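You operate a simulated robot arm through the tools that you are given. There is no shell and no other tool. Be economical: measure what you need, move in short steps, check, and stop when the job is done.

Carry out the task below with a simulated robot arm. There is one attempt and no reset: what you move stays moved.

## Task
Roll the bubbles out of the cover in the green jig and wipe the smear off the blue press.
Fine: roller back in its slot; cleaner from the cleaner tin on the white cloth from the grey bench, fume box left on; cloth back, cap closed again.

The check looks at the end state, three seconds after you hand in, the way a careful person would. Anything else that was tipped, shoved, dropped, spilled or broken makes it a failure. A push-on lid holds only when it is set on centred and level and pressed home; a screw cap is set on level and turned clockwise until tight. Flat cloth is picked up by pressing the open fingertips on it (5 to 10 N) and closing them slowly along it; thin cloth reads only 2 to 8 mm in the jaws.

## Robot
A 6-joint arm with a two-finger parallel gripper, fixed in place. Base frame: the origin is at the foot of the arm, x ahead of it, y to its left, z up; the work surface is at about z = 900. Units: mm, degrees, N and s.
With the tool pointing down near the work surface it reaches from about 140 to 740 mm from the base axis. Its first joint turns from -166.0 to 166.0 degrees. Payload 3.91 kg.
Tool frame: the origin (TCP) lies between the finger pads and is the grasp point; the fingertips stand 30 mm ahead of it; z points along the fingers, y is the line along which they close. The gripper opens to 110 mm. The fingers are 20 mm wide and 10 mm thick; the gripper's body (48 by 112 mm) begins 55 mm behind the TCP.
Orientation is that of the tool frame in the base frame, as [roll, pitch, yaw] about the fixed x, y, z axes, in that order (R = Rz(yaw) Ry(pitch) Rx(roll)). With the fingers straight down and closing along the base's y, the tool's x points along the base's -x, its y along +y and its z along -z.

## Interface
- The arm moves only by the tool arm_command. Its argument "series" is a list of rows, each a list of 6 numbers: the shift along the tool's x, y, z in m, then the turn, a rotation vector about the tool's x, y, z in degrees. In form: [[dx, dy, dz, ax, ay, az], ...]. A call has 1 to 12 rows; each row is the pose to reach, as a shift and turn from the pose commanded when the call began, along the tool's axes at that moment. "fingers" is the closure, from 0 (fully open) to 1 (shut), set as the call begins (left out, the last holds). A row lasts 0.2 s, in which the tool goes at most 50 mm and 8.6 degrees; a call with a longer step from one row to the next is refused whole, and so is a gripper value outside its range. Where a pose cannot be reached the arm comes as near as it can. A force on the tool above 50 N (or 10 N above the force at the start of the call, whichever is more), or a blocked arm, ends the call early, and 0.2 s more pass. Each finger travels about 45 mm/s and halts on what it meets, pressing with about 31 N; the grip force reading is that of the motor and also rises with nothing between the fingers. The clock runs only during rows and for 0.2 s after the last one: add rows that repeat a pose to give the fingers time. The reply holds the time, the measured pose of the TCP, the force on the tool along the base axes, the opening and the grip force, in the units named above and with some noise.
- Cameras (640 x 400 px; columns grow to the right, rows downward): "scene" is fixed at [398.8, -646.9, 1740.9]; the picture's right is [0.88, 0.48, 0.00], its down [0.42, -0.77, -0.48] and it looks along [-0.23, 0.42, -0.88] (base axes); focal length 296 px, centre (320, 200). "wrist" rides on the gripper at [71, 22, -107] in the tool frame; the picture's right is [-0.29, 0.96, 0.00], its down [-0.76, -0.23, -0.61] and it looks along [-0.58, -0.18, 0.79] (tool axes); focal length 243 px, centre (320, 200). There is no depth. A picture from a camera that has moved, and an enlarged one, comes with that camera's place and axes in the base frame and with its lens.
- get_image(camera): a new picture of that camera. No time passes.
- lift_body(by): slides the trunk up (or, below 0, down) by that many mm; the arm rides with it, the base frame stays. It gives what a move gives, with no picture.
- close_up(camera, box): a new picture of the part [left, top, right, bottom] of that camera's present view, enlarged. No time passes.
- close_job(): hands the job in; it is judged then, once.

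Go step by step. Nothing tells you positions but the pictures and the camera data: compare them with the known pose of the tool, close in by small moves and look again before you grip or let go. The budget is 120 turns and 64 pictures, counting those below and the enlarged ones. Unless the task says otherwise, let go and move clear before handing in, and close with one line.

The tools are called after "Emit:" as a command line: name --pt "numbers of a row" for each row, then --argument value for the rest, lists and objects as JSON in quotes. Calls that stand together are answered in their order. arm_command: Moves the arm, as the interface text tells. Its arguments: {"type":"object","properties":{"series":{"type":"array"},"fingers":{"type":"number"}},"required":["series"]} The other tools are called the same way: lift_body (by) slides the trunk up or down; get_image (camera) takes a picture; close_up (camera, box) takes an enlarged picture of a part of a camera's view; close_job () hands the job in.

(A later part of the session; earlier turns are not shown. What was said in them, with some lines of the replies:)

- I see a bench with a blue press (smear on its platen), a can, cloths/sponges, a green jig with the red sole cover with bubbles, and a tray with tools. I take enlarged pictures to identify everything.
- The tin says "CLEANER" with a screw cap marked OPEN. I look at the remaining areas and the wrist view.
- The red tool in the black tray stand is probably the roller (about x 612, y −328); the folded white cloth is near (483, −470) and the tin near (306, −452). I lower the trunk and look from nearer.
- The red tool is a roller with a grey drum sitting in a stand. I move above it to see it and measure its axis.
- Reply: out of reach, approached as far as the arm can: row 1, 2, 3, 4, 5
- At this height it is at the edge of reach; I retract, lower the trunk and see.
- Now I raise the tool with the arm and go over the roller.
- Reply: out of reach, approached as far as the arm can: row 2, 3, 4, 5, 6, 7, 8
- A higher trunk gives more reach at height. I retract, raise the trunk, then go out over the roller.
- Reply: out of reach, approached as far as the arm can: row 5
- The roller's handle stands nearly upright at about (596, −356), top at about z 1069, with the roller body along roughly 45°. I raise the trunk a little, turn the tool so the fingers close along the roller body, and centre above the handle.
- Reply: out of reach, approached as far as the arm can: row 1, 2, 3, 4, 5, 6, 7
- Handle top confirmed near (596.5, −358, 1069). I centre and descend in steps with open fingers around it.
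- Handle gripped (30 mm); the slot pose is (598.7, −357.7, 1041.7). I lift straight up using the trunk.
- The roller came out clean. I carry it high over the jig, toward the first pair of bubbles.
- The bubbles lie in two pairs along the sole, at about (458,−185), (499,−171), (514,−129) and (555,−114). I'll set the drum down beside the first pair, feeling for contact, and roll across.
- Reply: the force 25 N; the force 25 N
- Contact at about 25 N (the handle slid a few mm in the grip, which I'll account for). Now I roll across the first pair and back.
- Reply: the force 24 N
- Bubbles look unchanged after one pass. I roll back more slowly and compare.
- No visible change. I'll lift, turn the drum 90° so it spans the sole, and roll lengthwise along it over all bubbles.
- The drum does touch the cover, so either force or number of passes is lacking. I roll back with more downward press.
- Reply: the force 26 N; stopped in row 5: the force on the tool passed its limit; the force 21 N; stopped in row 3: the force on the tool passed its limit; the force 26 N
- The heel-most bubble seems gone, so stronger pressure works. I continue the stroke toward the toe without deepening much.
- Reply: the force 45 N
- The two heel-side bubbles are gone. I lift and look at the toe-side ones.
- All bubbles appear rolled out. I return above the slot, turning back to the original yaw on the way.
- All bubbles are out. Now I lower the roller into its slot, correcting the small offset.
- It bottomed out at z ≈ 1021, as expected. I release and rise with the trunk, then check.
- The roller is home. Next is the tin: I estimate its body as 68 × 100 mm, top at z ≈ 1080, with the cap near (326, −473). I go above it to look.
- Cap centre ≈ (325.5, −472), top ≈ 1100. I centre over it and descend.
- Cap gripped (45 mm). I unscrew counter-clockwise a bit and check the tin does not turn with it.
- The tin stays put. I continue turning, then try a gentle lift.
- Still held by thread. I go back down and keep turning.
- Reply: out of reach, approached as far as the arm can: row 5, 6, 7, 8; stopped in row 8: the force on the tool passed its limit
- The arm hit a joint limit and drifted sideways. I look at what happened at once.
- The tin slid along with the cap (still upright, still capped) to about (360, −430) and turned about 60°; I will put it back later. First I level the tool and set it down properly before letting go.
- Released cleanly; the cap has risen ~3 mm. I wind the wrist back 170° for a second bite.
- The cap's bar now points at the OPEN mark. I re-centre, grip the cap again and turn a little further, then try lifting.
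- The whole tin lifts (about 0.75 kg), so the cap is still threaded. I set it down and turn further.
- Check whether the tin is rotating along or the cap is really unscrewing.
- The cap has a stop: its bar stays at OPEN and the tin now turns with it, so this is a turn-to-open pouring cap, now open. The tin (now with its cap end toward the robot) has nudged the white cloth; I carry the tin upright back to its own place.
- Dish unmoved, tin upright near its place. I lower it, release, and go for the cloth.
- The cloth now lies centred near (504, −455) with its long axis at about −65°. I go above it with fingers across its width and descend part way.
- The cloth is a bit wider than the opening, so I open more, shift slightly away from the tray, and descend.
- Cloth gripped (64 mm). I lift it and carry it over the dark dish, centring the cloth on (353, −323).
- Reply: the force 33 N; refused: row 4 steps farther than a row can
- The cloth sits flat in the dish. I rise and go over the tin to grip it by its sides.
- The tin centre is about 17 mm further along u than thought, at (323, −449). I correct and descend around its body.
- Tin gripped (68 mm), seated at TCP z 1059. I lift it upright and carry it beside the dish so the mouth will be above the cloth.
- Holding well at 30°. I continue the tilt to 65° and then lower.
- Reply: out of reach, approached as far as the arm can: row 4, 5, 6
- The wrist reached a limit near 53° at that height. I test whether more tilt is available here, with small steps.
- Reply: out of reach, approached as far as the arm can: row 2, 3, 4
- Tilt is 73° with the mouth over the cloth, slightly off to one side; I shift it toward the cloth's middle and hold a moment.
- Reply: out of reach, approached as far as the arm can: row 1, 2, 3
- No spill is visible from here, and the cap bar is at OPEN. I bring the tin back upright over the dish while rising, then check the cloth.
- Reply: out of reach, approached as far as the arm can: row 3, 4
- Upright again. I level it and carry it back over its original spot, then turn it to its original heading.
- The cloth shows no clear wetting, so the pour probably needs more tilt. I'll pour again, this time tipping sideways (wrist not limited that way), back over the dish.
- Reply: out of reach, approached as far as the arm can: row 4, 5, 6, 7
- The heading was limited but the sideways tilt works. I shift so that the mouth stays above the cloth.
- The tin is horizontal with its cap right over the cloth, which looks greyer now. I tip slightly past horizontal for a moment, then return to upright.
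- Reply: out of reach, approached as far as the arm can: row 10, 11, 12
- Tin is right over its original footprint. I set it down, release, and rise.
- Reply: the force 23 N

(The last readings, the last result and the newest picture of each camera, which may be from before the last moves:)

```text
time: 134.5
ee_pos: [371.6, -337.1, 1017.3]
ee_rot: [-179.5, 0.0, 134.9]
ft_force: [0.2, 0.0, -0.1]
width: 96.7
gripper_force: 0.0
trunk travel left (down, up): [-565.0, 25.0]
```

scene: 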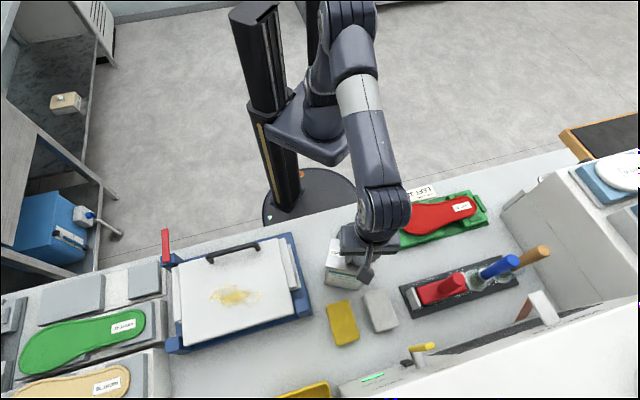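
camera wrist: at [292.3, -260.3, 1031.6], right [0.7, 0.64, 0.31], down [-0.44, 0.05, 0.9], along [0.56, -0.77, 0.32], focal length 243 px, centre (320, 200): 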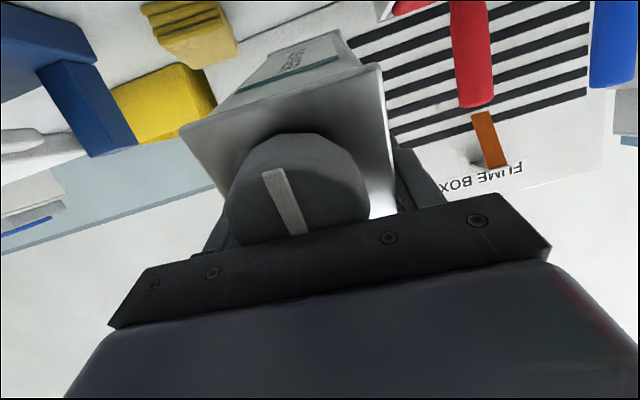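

Emit:
arm_command --pt "0.01 0.001 0.01 0 0 0" --pt "0.02 0.001 0.025 0 0 0" --pt "0.02 0.001 0.045 0 0 0" --pt "0.02 0.001 0.06 0 0 0" --pt "0.02 0.001 0.068 0 0 0" --pt "0.02 0.001 0.071 0 0 0" --fingers 0.27

Emit:
arm_command --pt "0 0 0 0 0 0" --pt "0 0 0 0 0 0" --pt "0 0 0 0 0 0" --pt "0 0 0 0 0 0" --fingers 1

Emit:
arm_command --pt "0 0 -0.03 0 0 0" --pt "0 0 -0.07 0 0 0" --pt "0 0 -0.11 0 0 0"

```text
time: 135.9
ee_pos: [356.8, -324.2, 945.9]
ee_rot: [-179.5, 0.0, 134.9]
ft_force: [0.3, -0.2, -0.3]
width: 80.3
gripper_force: 0.0
trunk travel left (down, up): [-565.0, 25.0]
```

```text
time: 136.9
ee_pos: [355.9, -324.7, 945.6]
ee_rot: [-179.5, -0.1, 134.7]
ft_force: [1.0, 0.1, 0.0]
width: 64.3
gripper_force: 31.1
trunk travel left (down, up): [-565.0, 25.0]
```

```text
time: 137.7
ee_pos: [357.4, -322.9, 1056.6]
ee_rot: [-179.5, -0.1, 134.9]
ft_force: [-0.6, 0.5, 0.0]
width: 64.3
gripper_force: 31.0
trunk travel left (down, up): [-565.0, 25.0]
```

Cloth re-gripped. I carry it high over the tin to the press; I place the smear around (147, −622), platen top at z ≈ 992.

Emit:
arm_command --pt "0 0 -0.04 0 0 0" --pt "0 0 -0.08 0 0 0" --pt "0 0 -0.115 0 0 0" --pt "-0.009 -0.04 -0.115 0 0 0" --pt "-0.018 -0.08 -0.115 0 0 0" --pt "-0.027 -0.12 -0.115 0 0 0" --pt "-0.036 -0.16 -0.115 0 0 0" --pt "-0.045 -0.2 -0.115 0 0 0" --pt "-0.054 -0.24 -0.115 0 0 0" --pt "-0.063 -0.2795 -0.115 0 0 0" --pt "-0.063 -0.2795 -0.115 0 0 0"

Emit:
arm_command --pt "0 0 0.04 0 0 0" --pt "0 0 0.08 0 0 0" --pt "0 0 0.11 0 0 0"

Emit:
get_image --camera "wrist"

```text
time: 140.1
ee_pos: [204.2, -562.3, 1177.4]
ee_rot: [-179.5, -0.1, 134.7]
ft_force: [0.3, -0.3, 0.0]
width: 64.1
gripper_force: 30.7
trunk travel left (down, up): [-565.0, 25.0]
```

```text
time: 140.9
ee_pos: [204.4, -564.9, 1062.6]
ee_rot: [-179.5, -0.1, 134.8]
ft_force: [0.4, -0.4, -1.0]
width: 64.2
gripper_force: 30.9
trunk travel left (down, up): [-565.0, 25.0]
```

```text
4 pictures are left
camera wrist: at [171.2, -499.5, 1169.9], right [0.88, 0.47, -0.01], down [0.38, -0.7, 0.61], along [0.28, -0.54, -0.79], focal length 243 px, centre (320, 200)
```

wrist: 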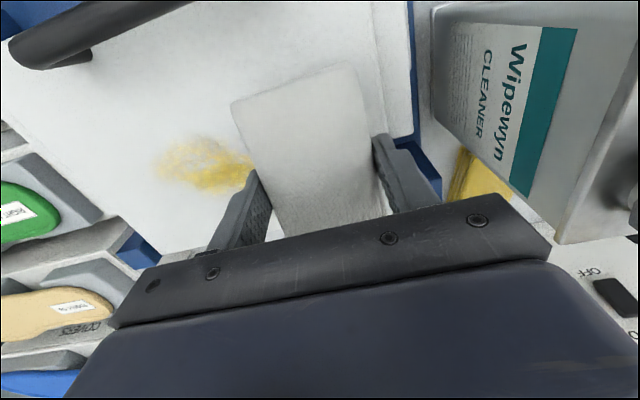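

Smear position confirmed. I lower the cloth onto the platen at the right end of the smear.

Emit:
arm_command --pt "0 0 0.015 0 0 0" --pt "0 0 0.025 0 0 0" --pt "0 0 0.03 0 0 0" --pt "0 0 0.033 0 0 0"

Emit:
arm_command --pt "0 0 0.002 0 0 0" --pt "0 0 0.004 0 0 0"

```text
time: 141.9
ee_pos: [206.6, -565.2, 1031.8]
ee_rot: [-179.3, 0.1, 134.8]
ft_force: [3.9, -9.3, 25.8]
width: 64.2
gripper_force: 30.7
trunk travel left (down, up): [-565.0, 25.0]
```

```text
time: 142.5
ee_pos: [205.6, -565.9, 1033.0]
ee_rot: [-179.1, 0.4, 134.8]
ft_force: [4.7, -8.6, 39.1]
width: 64.7
gripper_force: 30.6
trunk travel left (down, up): [-565.0, 25.0]
```

Contact at about z 1033; I ease off a little and wipe along the smear and back.

Emit:
arm_command --pt "0 0 -0.005 0 0 0" --pt "0 -0.015 -0.005 0 0 0" --pt "0 -0.03 -0.005 0 0 0" --pt "0 -0.045 -0.005 0 0 0" --pt "0 -0.06 -0.005 0 0 0" --pt "0 -0.075 -0.005 0 0 0" --pt "0 -0.09 -0.005 0 0 0" --pt "0 -0.105 -0.005 0 0 0" --pt "0 -0.12 -0.005 0 0 0" --pt "0 -0.135 -0.005 0 0 0" --pt "0 -0.15 -0.005 0 0 0" --pt "0 -0.165 -0.005 0 0 0"

Emit:
arm_command --pt "0 0.015 0 0 0 0" --pt "0 0.03 0 0 0 0" --pt "0 0.045 0 0 0 0" --pt "0 0.06 0 0 0 0" --pt "0 0.075 0 0 0 0" --pt "0 0.09 0 0 0 0" --pt "0 0.105 0 0 0 0" --pt "0 0.12 0 0 0 0" --pt "0 0.135 0 0 0 0" --pt "0 0.15 0 0 0 0" --pt "0 0.165 0 0 0 0"

Emit:
close_up --camera "scene" --box '[170, 210, 362, 330]'

```text
time: 145.1
ee_pos: [87.5, -681.5, 1033.1]
ee_rot: [-179.5, -0.1, 134.9]
ft_force: [0.0, -0.1, -0.8]
width: 64.2
gripper_force: 30.6
trunk travel left (down, up): [-565.0, 25.0]
```

```text
time: 147.5
ee_pos: [204.1, -564.7, 1030.7]
ee_rot: [-179.5, -0.1, 134.8]
ft_force: [1.1, 0.9, 3.3]
width: 64.1
gripper_force: 31.1
trunk travel left (down, up): [-565.0, 25.0]
```

```text
3.33 times, centred on (266, 270) of scene
camera zoom: at [398.8, -646.9, 1740.9], right [0.88, 0.48, 0.0], down [0.42, -0.77, -0.48], along [-0.23, 0.42, -0.88], focal length 988 px, centre (500, -33)
```

zoom: 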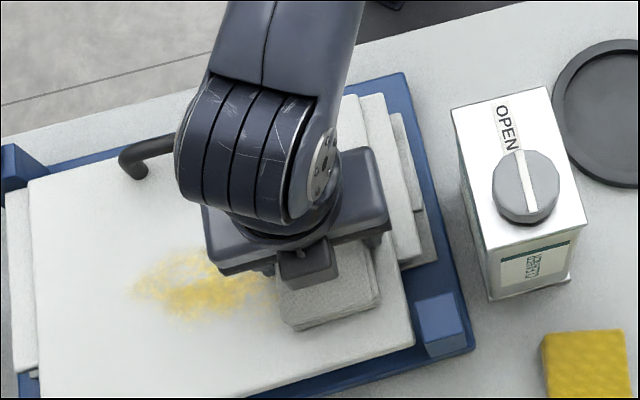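

Contact was too light on that pass, though the smear looks a bit paler. I press a few mm more and wipe again both ways.

Emit:
arm_command --pt "0 -0.008 0.003 0 0 0" --pt "0 -0.023 0.0035 0 0 0" --pt "0 -0.038 0.0037 0 0 0" --pt "0 -0.053 0.004 0 0 0" --pt "0 -0.068 0.0043 0 0 0" --pt "0 -0.083 0.0046 0 0 0" --pt "0 -0.098 0.0049 0 0 0" --pt "0 -0.113 0.005 0 0 0" --pt "0 -0.128 0.005 0 0 0" --pt "0 -0.143 0.0052 0 0 0" --pt "0 -0.158 0.0054 0 0 0" --pt "0 -0.165 0.0055 0 0 0"

Emit:
arm_command --pt "0 0.015 0 0 0 0" --pt "0 0.03 0 0 0 0" --pt "0 0.045 0 0 0 0" --pt "0 0.06 -0.0005 0 0 0" --pt "0 0.075 -0.001 0 0 0" --pt "0 0.09 -0.001 0 0 0" --pt "0 0.105 -0.001 0 0 0" --pt "0 0.12 -0.0015 0 0 0" --pt "0 0.135 -0.002 0 0 0" --pt "0 0.15 -0.002 0 0 0" --pt "0 0.165 -0.002 0 0 0"

```text
time: 150.1
ee_pos: [87.3, -679.4, 1030.7]
ee_rot: [-179.2, 0.1, 134.7]
ft_force: [8.3, 9.5, 30.7]
width: 64.4
gripper_force: 31.3
trunk travel left (down, up): [-565.0, 25.0]
```

```text
time: 152.5
ee_pos: [202.6, -564.9, 1029.8]
ee_rot: [-179.4, 0.1, 134.8]
ft_force: [-6.0, -7.0, 28.4]
width: 64.2
gripper_force: 31.0
trunk travel left (down, up): [-565.0, 25.0]
```

Good pressure now (~30 N). One more pair of strokes with small sideways offsets, then look.

Emit:
arm_command --pt "0.012 -0.01 0 0 0 0" --pt "0.012 -0.025 0 0 0 0" --pt "0.012 -0.04 0 0 0 0" --pt "0.012 -0.055 0.0005 0 0 0" --pt "0.012 -0.07 0.0005 0 0 0" --pt "0.012 -0.085 0.001 0 0 0" --pt "0.012 -0.1 0.001 0 0 0" --pt "0.012 -0.115 0.001 0 0 0" --pt "0.012 -0.13 0.001 0 0 0" --pt "0.012 -0.145 0.001 0 0 0" --pt "0.012 -0.16 0.001 0 0 0"

Emit:
arm_command --pt "-0.012 0 0 0 0 0" --pt "-0.024 0.01 0 0 0 0" --pt "-0.024 0.025 0 0 0 0" --pt "-0.024 0.04 0 0 0 0" --pt "-0.024 0.055 0 0 0 0" --pt "-0.024 0.07 0 0 0 0" --pt "-0.024 0.085 0 0 0 0" --pt "-0.024 0.1 0 0 0 0" --pt "-0.024 0.115 0 0 0 0" --pt "-0.024 0.13 0 0 0 0" --pt "-0.024 0.145 0 0 0 0" --pt "-0.024 0.16 0 0 0 0"

Emit:
close_up --camera "scene" --box '[170, 210, 362, 330]'

```text
time: 154.9
ee_pos: [83.3, -667.9, 1029.2]
ee_rot: [-179.3, 0.0, 134.8]
ft_force: [4.7, 5.1, 20.2]
width: 64.2
gripper_force: 31.7
trunk travel left (down, up): [-565.0, 25.0]
```

```text
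time: 157.5
ee_pos: [212.8, -572.9, 1030.3]
ee_rot: [-179.4, 0.1, 134.7]
ft_force: [-4.9, -5.8, 27.6]
width: 64.5
gripper_force: 30.6
trunk travel left (down, up): [-565.0, 25.0]
```

```text
3.33 times, centred on (266, 270) of scene
camera zoom: at [398.8, -646.9, 1740.9], right [0.88, 0.48, 0.0], down [0.42, -0.77, -0.48], along [-0.23, 0.42, -0.88], focal length 988 px, centre (500, -33)
```

zoom: 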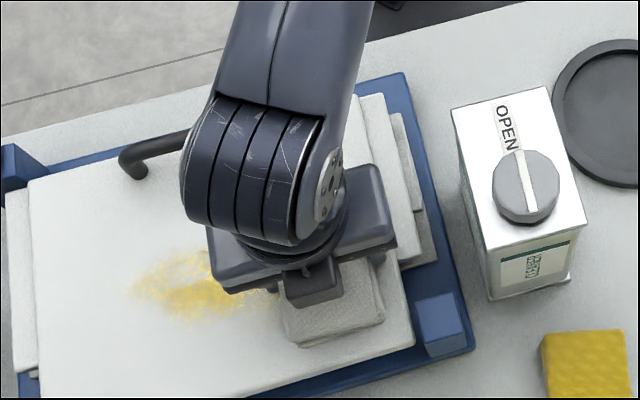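

The smear is unchanged, so the cloth is still dry: the cleaner has not gone onto it. While I hold the cloth, I try dabbing it on the tin's open cap (a dispensing top), pressing gently.

Emit:
arm_command --pt "0 0 -0.04 0 0 0" --pt "0 0 -0.08 0 0 0" --pt "0 0 -0.12 0 0 0" --pt "0 0 -0.15 0 0 0" --pt "-0.003 0.04 -0.15 0 0 0" --pt "-0.005 0.08 -0.15 0 0 0" --pt "-0.008 0.12 -0.15 0 0 0" --pt "-0.0098 0.149 -0.15 0 0 0" --pt "-0.0098 0.149 -0.15 0 0 0"

Emit:
arm_command --pt "0 0 0.015 0 0 0" --pt "0 0 0.027 0 0 0" --pt "0 0 0.032 0 0 0" --pt "0 0 0.035 0 0 0"

```text
time: 159.5
ee_pos: [324.5, -472.9, 1175.3]
ee_rot: [-179.5, -0.1, 134.7]
ft_force: [-0.1, -0.1, -0.6]
width: 64.5
gripper_force: 30.9
trunk travel left (down, up): [-565.0, 25.0]
```

```text
time: 160.5
ee_pos: [325.7, -474.7, 1144.3]
ee_rot: [-179.3, 0.3, 134.8]
ft_force: [0.1, -0.7, 27.0]
width: 64.2
gripper_force: 31.0
trunk travel left (down, up): [-565.0, 25.0]
```

The cloth is pressed onto the cap (27 N). I hold it a second, lift, and go back to the press.

Emit:
arm_command --pt "0 0 -0.001 0 0 0" --pt "0 0 -0.001 0 0 0" --pt "0 0 0 0 0 0" --pt "0 0 0 0 0 0" --pt "0 0 0 0 0 0" --pt "0 0 0 0 0 0"

Emit:
arm_command --pt "0 0 -0.02 0 0 0" --pt "0 0 -0.04 0 0 0" --pt "0.003 -0.04 -0.04 0 0 0" --pt "0.006 -0.08 -0.04 0 0 0" --pt "0.01 -0.12 -0.04 0 0 0" --pt "0.014 -0.15 -0.04 0 0 0" --pt "0.014 -0.15 0 0 0 0" --pt "0.014 -0.15 0.04 0 0 0" --pt "0.014 -0.15 0.08 0 0 0" --pt "0.014 -0.15 0.1 0 0 0"

```text
time: 161.9
ee_pos: [325.6, -472.8, 1144.1]
ee_rot: [-179.4, 0.3, 134.8]
ft_force: [2.2, -5.1, 36.5]
width: 64.0
gripper_force: 30.6
trunk travel left (down, up): [-565.0, 25.0]
```

```text
time: 164.1
ee_pos: [207.0, -571.7, 1041.0]
ee_rot: [-179.5, -0.1, 134.8]
ft_force: [0.6, -0.1, -0.6]
width: 64.4
gripper_force: 31.2
trunk travel left (down, up): [-565.0, 25.0]
```

Emit:
arm_command --pt "0.005 0 0.006 0 0 0" --pt "0.005 0 0.011 0 0 0" --pt "0.005 0 0.013 0 0 0"

Emit:
arm_command --pt "0 -0.015 0 0 0 0" --pt "0 -0.03 0.0005 0 0 0" --pt "0 -0.045 0.0005 0 0 0" --pt "0 -0.06 0.001 0 0 0" --pt "0 -0.075 0.001 0 0 0" --pt "0 -0.09 0.0015 0 0 0" --pt "0 -0.105 0.0015 0 0 0" --pt "0 -0.12 0.002 0 0 0" --pt "0 -0.135 0.002 0 0 0" --pt "0 -0.15 0.0025 0 0 0" --pt "0 -0.165 0.0025 0 0 0"

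Emit:
arm_command --pt "0 0.015 0 0 0 0" --pt "0 0.03 0 0 0 0" --pt "0 0.045 0 0 0 0" --pt "0 0.06 -0.0005 0 0 0" --pt "0 0.075 -0.001 0 0 0" --pt "0 0.09 -0.001 0 0 0" --pt "0 0.105 -0.001 0 0 0" --pt "0 0.12 -0.0015 0 0 0" --pt "0 0.135 -0.002 0 0 0" --pt "0 0.15 -0.002 0 0 0" --pt "0 0.165 -0.002 0 0 0"

```text
time: 164.9
ee_pos: [206.4, -567.8, 1028.4]
ee_rot: [-179.5, -0.1, 134.7]
ft_force: [-0.4, -0.6, 1.7]
width: 64.0
gripper_force: 31.0
trunk travel left (down, up): [-565.0, 25.0]
```

```text
time: 167.3
ee_pos: [89.4, -683.0, 1028.9]
ee_rot: [-179.4, -0.1, 134.8]
ft_force: [0.9, 1.1, 5.7]
width: 64.1
gripper_force: 31.2
trunk travel left (down, up): [-565.0, 25.0]
```

```text
time: 169.7
ee_pos: [207.2, -566.3, 1029.3]
ee_rot: [-179.4, -0.1, 134.8]
ft_force: [-3.2, -1.2, 12.7]
width: 64.0
gripper_force: 31.4
trunk travel left (down, up): [-565.0, 25.0]
```

Emit:
arm_command --pt "0 -0.015 0.002 0 0 0" --pt "0 -0.03 0.002 0 0 0" --pt "0 -0.045 0.002 0 0 0" --pt "0 -0.06 0.002 0 0 0" --pt "0 -0.075 0.0025 0 0 0" --pt "0 -0.09 0.003 0 0 0" --pt "0 -0.105 0.003 0 0 0" --pt "0 -0.12 0.003 0 0 0" --pt "0 -0.135 0.0035 0 0 0" --pt "0 -0.15 0.004 0 0 0" --pt "0 -0.165 0.004 0 0 0"

Emit:
arm_command --pt "0 0.015 0 0 0 0" --pt "0 0.03 0 0 0 0" --pt "0 0.045 0 0 0 0" --pt "0 0.06 -0.0005 0 0 0" --pt "0 0.075 -0.001 0 0 0" --pt "0 0.09 -0.001 0 0 0" --pt "0 0.105 -0.001 0 0 0" --pt "0 0.12 -0.0015 0 0 0" --pt "0 0.135 -0.002 0 0 0" --pt "0 0.15 -0.002 0 0 0" --pt "0 0.165 -0.002 0 0 0"

Emit:
close_up --camera "scene" --box '[170, 210, 362, 330]'

```text
time: 172.1
ee_pos: [88.7, -683.0, 1028.4]
ee_rot: [-179.3, -0.1, 134.9]
ft_force: [5.1, 4.5, 21.3]
width: 64.6
gripper_force: 31.2
trunk travel left (down, up): [-565.0, 25.0]
```

```text
time: 174.5
ee_pos: [203.8, -568.2, 1028.4]
ee_rot: [-179.4, 0.0, 134.7]
ft_force: [-7.1, -7.6, 30.3]
width: 64.2
gripper_force: 31.0
trunk travel left (down, up): [-565.0, 25.0]
```

```text
3.33 times, centred on (266, 270) of scene
camera zoom: at [398.8, -646.9, 1740.9], right [0.88, 0.48, 0.0], down [0.42, -0.77, -0.48], along [-0.23, 0.42, -0.88], focal length 988 px, centre (500, -33)
```

zoom: 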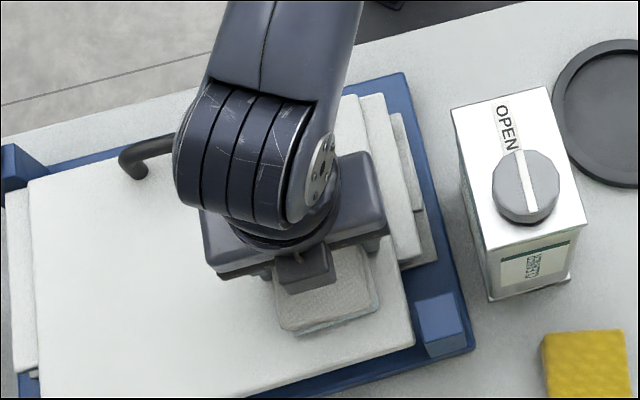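

The smear is gone and the cloth is damp: dabbing on the open cap was the way. Now the cloth goes back to its original place, (480, −466), carried high over the tin.

Emit:
arm_command --pt "0 0 -0.04 0 0 0" --pt "0 0 -0.08 0 0 0" --pt "0 0 -0.12 0 0 0" --pt "0 0 -0.155 0 0 0" --pt "-0.0178 0.038 -0.155 0 0 0" --pt "-0.0355 0.0766 -0.155 0 0 0" --pt "-0.0533 0.115 -0.155 0 0 0" --pt "-0.071 0.153 -0.155 0 0 0" --pt "-0.0888 0.1914 -0.155 0 0 0" --pt "-0.1065 0.23 -0.155 0 0 0" --pt "-0.1243 0.268 -0.155 0 0 0" --pt "-0.1243 0.268 -0.155 0 0 0"

Emit:
arm_command --pt "0 0 0.045 0 0 0" --pt "0 0 0.09 0 0 0" --pt "0 0 0.135 0 0 0" --pt "0 0 0.18 0 0 0" --pt "0 0 0.215 0 0 0" --pt "0 0 0.235 0 0 0"

```text
time: 177.1
ee_pos: [483.3, -466.2, 1178.3]
ee_rot: [-179.5, -0.2, 134.8]
ft_force: [0.0, 0.2, -1.1]
width: 64.4
gripper_force: 31.0
trunk travel left (down, up): [-565.0, 25.0]
```

```text
time: 178.5
ee_pos: [483.0, -470.0, 941.2]
ee_rot: [-179.5, -0.1, 134.8]
ft_force: [-0.2, 0.1, -1.8]
width: 64.2
gripper_force: 32.0
trunk travel left (down, up): [-565.0, 25.0]
```

Emit:
arm_command --pt "0 0 0.003 0 0 0" --pt "0 0 0.005 0 0 0" --pt "0 0 0.007 0 0 0"

```text
time: 179.3
ee_pos: [483.3, -469.5, 936.3]
ee_rot: [-179.6, -0.2, 134.8]
ft_force: [-1.1, -0.1, -0.8]
width: 64.0
gripper_force: 30.4
trunk travel left (down, up): [-565.0, 25.0]
```

Emit:
arm_command --pt "0 0 0.001 0 0 0" --pt "0 0 0.002 0 0 0" --pt "0 0 0.003 0 0 0"

```text
time: 180.1
ee_pos: [482.8, -467.4, 934.1]
ee_rot: [-179.5, -0.3, 134.9]
ft_force: [1.4, -0.7, -0.6]
width: 64.4
gripper_force: 30.7
trunk travel left (down, up): [-565.0, 25.0]
```

The cloth is within a millimetre or two of the bench. I release it and rise.

Emit:
arm_command --pt "0 0 0.001 0 0 0" --pt "0 0 0.001 0 0 0" --pt "0 0 0.001 0 0 0" --pt "0 0 0.001 0 0 0" --fingers 0.25

Emit:
arm_command --pt "0 0 -0.04 0 0 0" --pt "0 0 -0.08 0 0 0" --pt "0 0 -0.12 0 0 0" --pt "0 0 -0.16 0 0 0" --pt "0 0 -0.2 0 0 0" --pt "0 0 -0.24 0 0 0"

```text
time: 181.1
ee_pos: [482.8, -467.7, 932.6]
ee_rot: [-179.5, -0.1, 134.8]
ft_force: [0.1, -0.9, 1.1]
width: 82.5
gripper_force: 0.1
trunk travel left (down, up): [-565.0, 25.0]
```

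```text
time: 182.5
ee_pos: [483.6, -468.2, 1171.7]
ee_rot: [-179.5, -0.1, 134.9]
ft_force: [-0.2, 0.1, -0.3]
width: 82.5
gripper_force: 0.0
trunk travel left (down, up): [-565.0, 25.0]
```

Cloth is back. Now I go to the cap at about (325, −475), grip it and turn it clockwise to close.

Emit:
arm_command --pt "0.027 -0.029 0 0 0 0" --pt "0.054 -0.058 0 0 0 0" --pt "0.08 -0.088 0 0 0 0" --pt "0.107 -0.117 0 0 0 0" --pt "0.107 -0.117 0 0 0 0" --pt "0.107 -0.117 0.02 0 0 0" --pt "0.107 -0.117 0.035 0 0 0" --fingers 0.36

Emit:
arm_command --pt "0 0 0.006 0 0 0" --pt "0 0 0.012 0 0 0" --pt "0 0 0.017 0 0 0"

Emit:
arm_command --pt "0 0 0 0 0 0" --pt "0 0 0 0 0 0" --pt "0 0 0 0 0 0" --pt "0 0 0 0 0 0" --fingers 1

```text
time: 184.1
ee_pos: [324.7, -473.6, 1138.7]
ee_rot: [-179.5, -0.1, 134.9]
ft_force: [-0.3, 0.4, 0.3]
width: 70.3
gripper_force: 0.1
trunk travel left (down, up): [-565.0, 25.0]
```

```text
time: 184.9
ee_pos: [325.3, -473.9, 1122.5]
ee_rot: [-179.5, -0.1, 134.9]
ft_force: [-1.2, -0.3, -0.5]
width: 70.4
gripper_force: 0.1
trunk travel left (down, up): [-565.0, 25.0]
```

```text
time: 185.9
ee_pos: [325.7, -473.9, 1122.2]
ee_rot: [-179.5, -0.1, 134.7]
ft_force: [-1.6, -2.0, 1.2]
width: 45.0
gripper_force: 31.1
trunk travel left (down, up): [-565.0, 25.0]
```

Cap gripped at full diameter (45 mm). I turn it clockwise through a good quarter turn.

Emit:
arm_command --pt "0 0 0 0 0 8" --pt "0 0 0 0 0 16" --pt "0 0 0 0 0 24" --pt "0 0 0 0 0 32" --pt "0 0 0 0 0 40" --pt "0 0 0 0 0 48" --pt "0 0 0.001 0 0 56" --pt "0 0 0.001 0 0 64" --pt "0 0 0.001 0 0 72" --pt "0 0 0.002 0 0 80" --pt "0 0 0.002 0 0 86" --pt "0 0 0.002 0 0 90"

Emit:
arm_command --pt "0 0 0 0 0 2" --pt "0 0 0 0 0 4" --pt "0 0 0 0 0 4"

```text
time: 188.5
ee_pos: [325.7, -473.8, 1120.7]
ee_rot: [179.7, 0.7, 44.7]
ft_force: [4.0, -10.4, 22.9]
width: 45.2
gripper_force: 30.8
trunk travel left (down, up): [-565.0, 25.0]
```

```text
time: 189.3
ee_pos: [324.9, -471.0, 1120.4]
ee_rot: [-179.9, 0.5, 40.7]
ft_force: [-3.9, -3.1, 20.7]
width: 44.8
gripper_force: 31.5
trunk travel left (down, up): [-565.0, 25.0]
```

Emit:
arm_command --pt "0 0 -0.001 0 0 2" --pt "0 0 -0.002 0 0 4" --pt "0 0 -0.002 0 0 4"

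Emit:
arm_command --pt "0 0 0 0 0 0" --pt "0 0 0 0 0 0" --pt "0 0 0 0 0 0" --fingers 0.36

Emit:
arm_command --pt "0 0 -0.04 0 0 0" --pt "0 0 -0.08 0 0 0" --pt "-0.03 0.03 -0.1 0 0 0" --pt "-0.065 0.05 -0.1 0 0 0" --pt "-0.1 0.07 -0.1 0 0 0" --pt "-0.13 0.09 -0.1 0 0 0"

```text
time: 190.1
ee_pos: [326.5, -474.1, 1121.6]
ee_rot: [-179.9, 0.5, 36.8]
ft_force: [0.1, 1.8, 0.1]
width: 44.9
gripper_force: 31.1
trunk travel left (down, up): [-565.0, 25.0]
```

```text
time: 190.9
ee_pos: [324.8, -472.4, 1122.9]
ee_rot: [-179.9, 0.5, 36.7]
ft_force: [0.8, -0.1, 0.9]
width: 70.5
gripper_force: 0.0
trunk travel left (down, up): [-565.0, 25.0]
```

```text
time: 192.3
ee_pos: [264.7, -593.1, 1221.1]
ee_rot: [-179.7, 0.5, 36.8]
ft_force: [-0.5, -0.5, 0.1]
width: 70.6
gripper_force: 0.1
out of reach, approached as far as the arm can: row 5, 6
trunk travel left (down, up): [-565.0, 25.0]
```

I move back toward the robot so the view is clear, then use the last picture on the bench.

Emit:
arm_command --pt "0.021 -0.031 0 0 0 0" --pt "0.042 -0.062 0 0 0 0" --pt "0.064 -0.094 0 0 0 0" --pt "0.085 -0.125 0 0 0 0" --pt "0.106 -0.156 0 0 0 0" --pt "0.128 -0.187 0 0 0 0" --pt "0.149 -0.218 0 0 0 0" --pt "0.17 -0.25 0 0 0 0" --pt "0.19 -0.28 0 0 0 0"

Emit:
close_up --camera "scene" --box '[230, 210, 422, 330]'

```text
time: 194.3
ee_pos: [249.4, -253.8, 1221.0]
ee_rot: [180.0, 0.5, 36.9]
ft_force: [0.4, -0.1, 0.3]
width: 70.5
gripper_force: 0.0
trunk travel left (down, up): [-565.0, 25.0]
```

```text
3.33 times, centred on (326, 270) of scene
camera zoom: at [398.8, -646.9, 1740.9], right [0.88, 0.48, 0.0], down [0.42, -0.77, -0.48], along [-0.23, 0.42, -0.88], focal length 988 px, centre (300, -33)
```

zoom: 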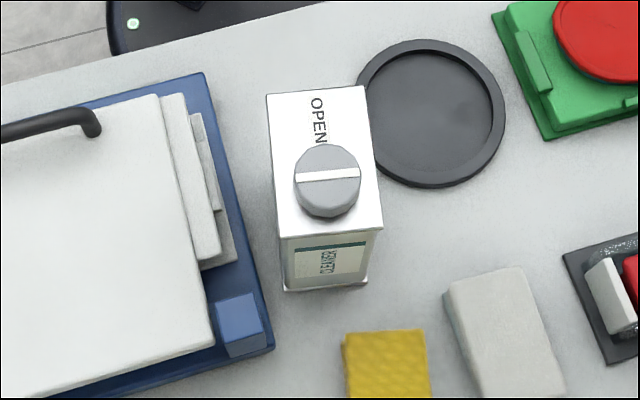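

The last picture shows the smear gone, the cap turned shut, and the cloth and tin back in place with the dish clear. The roller was seen seated in its slot earlier, and the arm is clear, so I hand in.

Emit:
close_job

```text
The job is handed in.
```

The job is handed in: the bubbles are rolled out, the smear is wiped off, the roller and cloth are back, the cap is closed and the fume box was not touched. The tin stands within a few millimetres of its original spot but is turned about 8° from how it stood.
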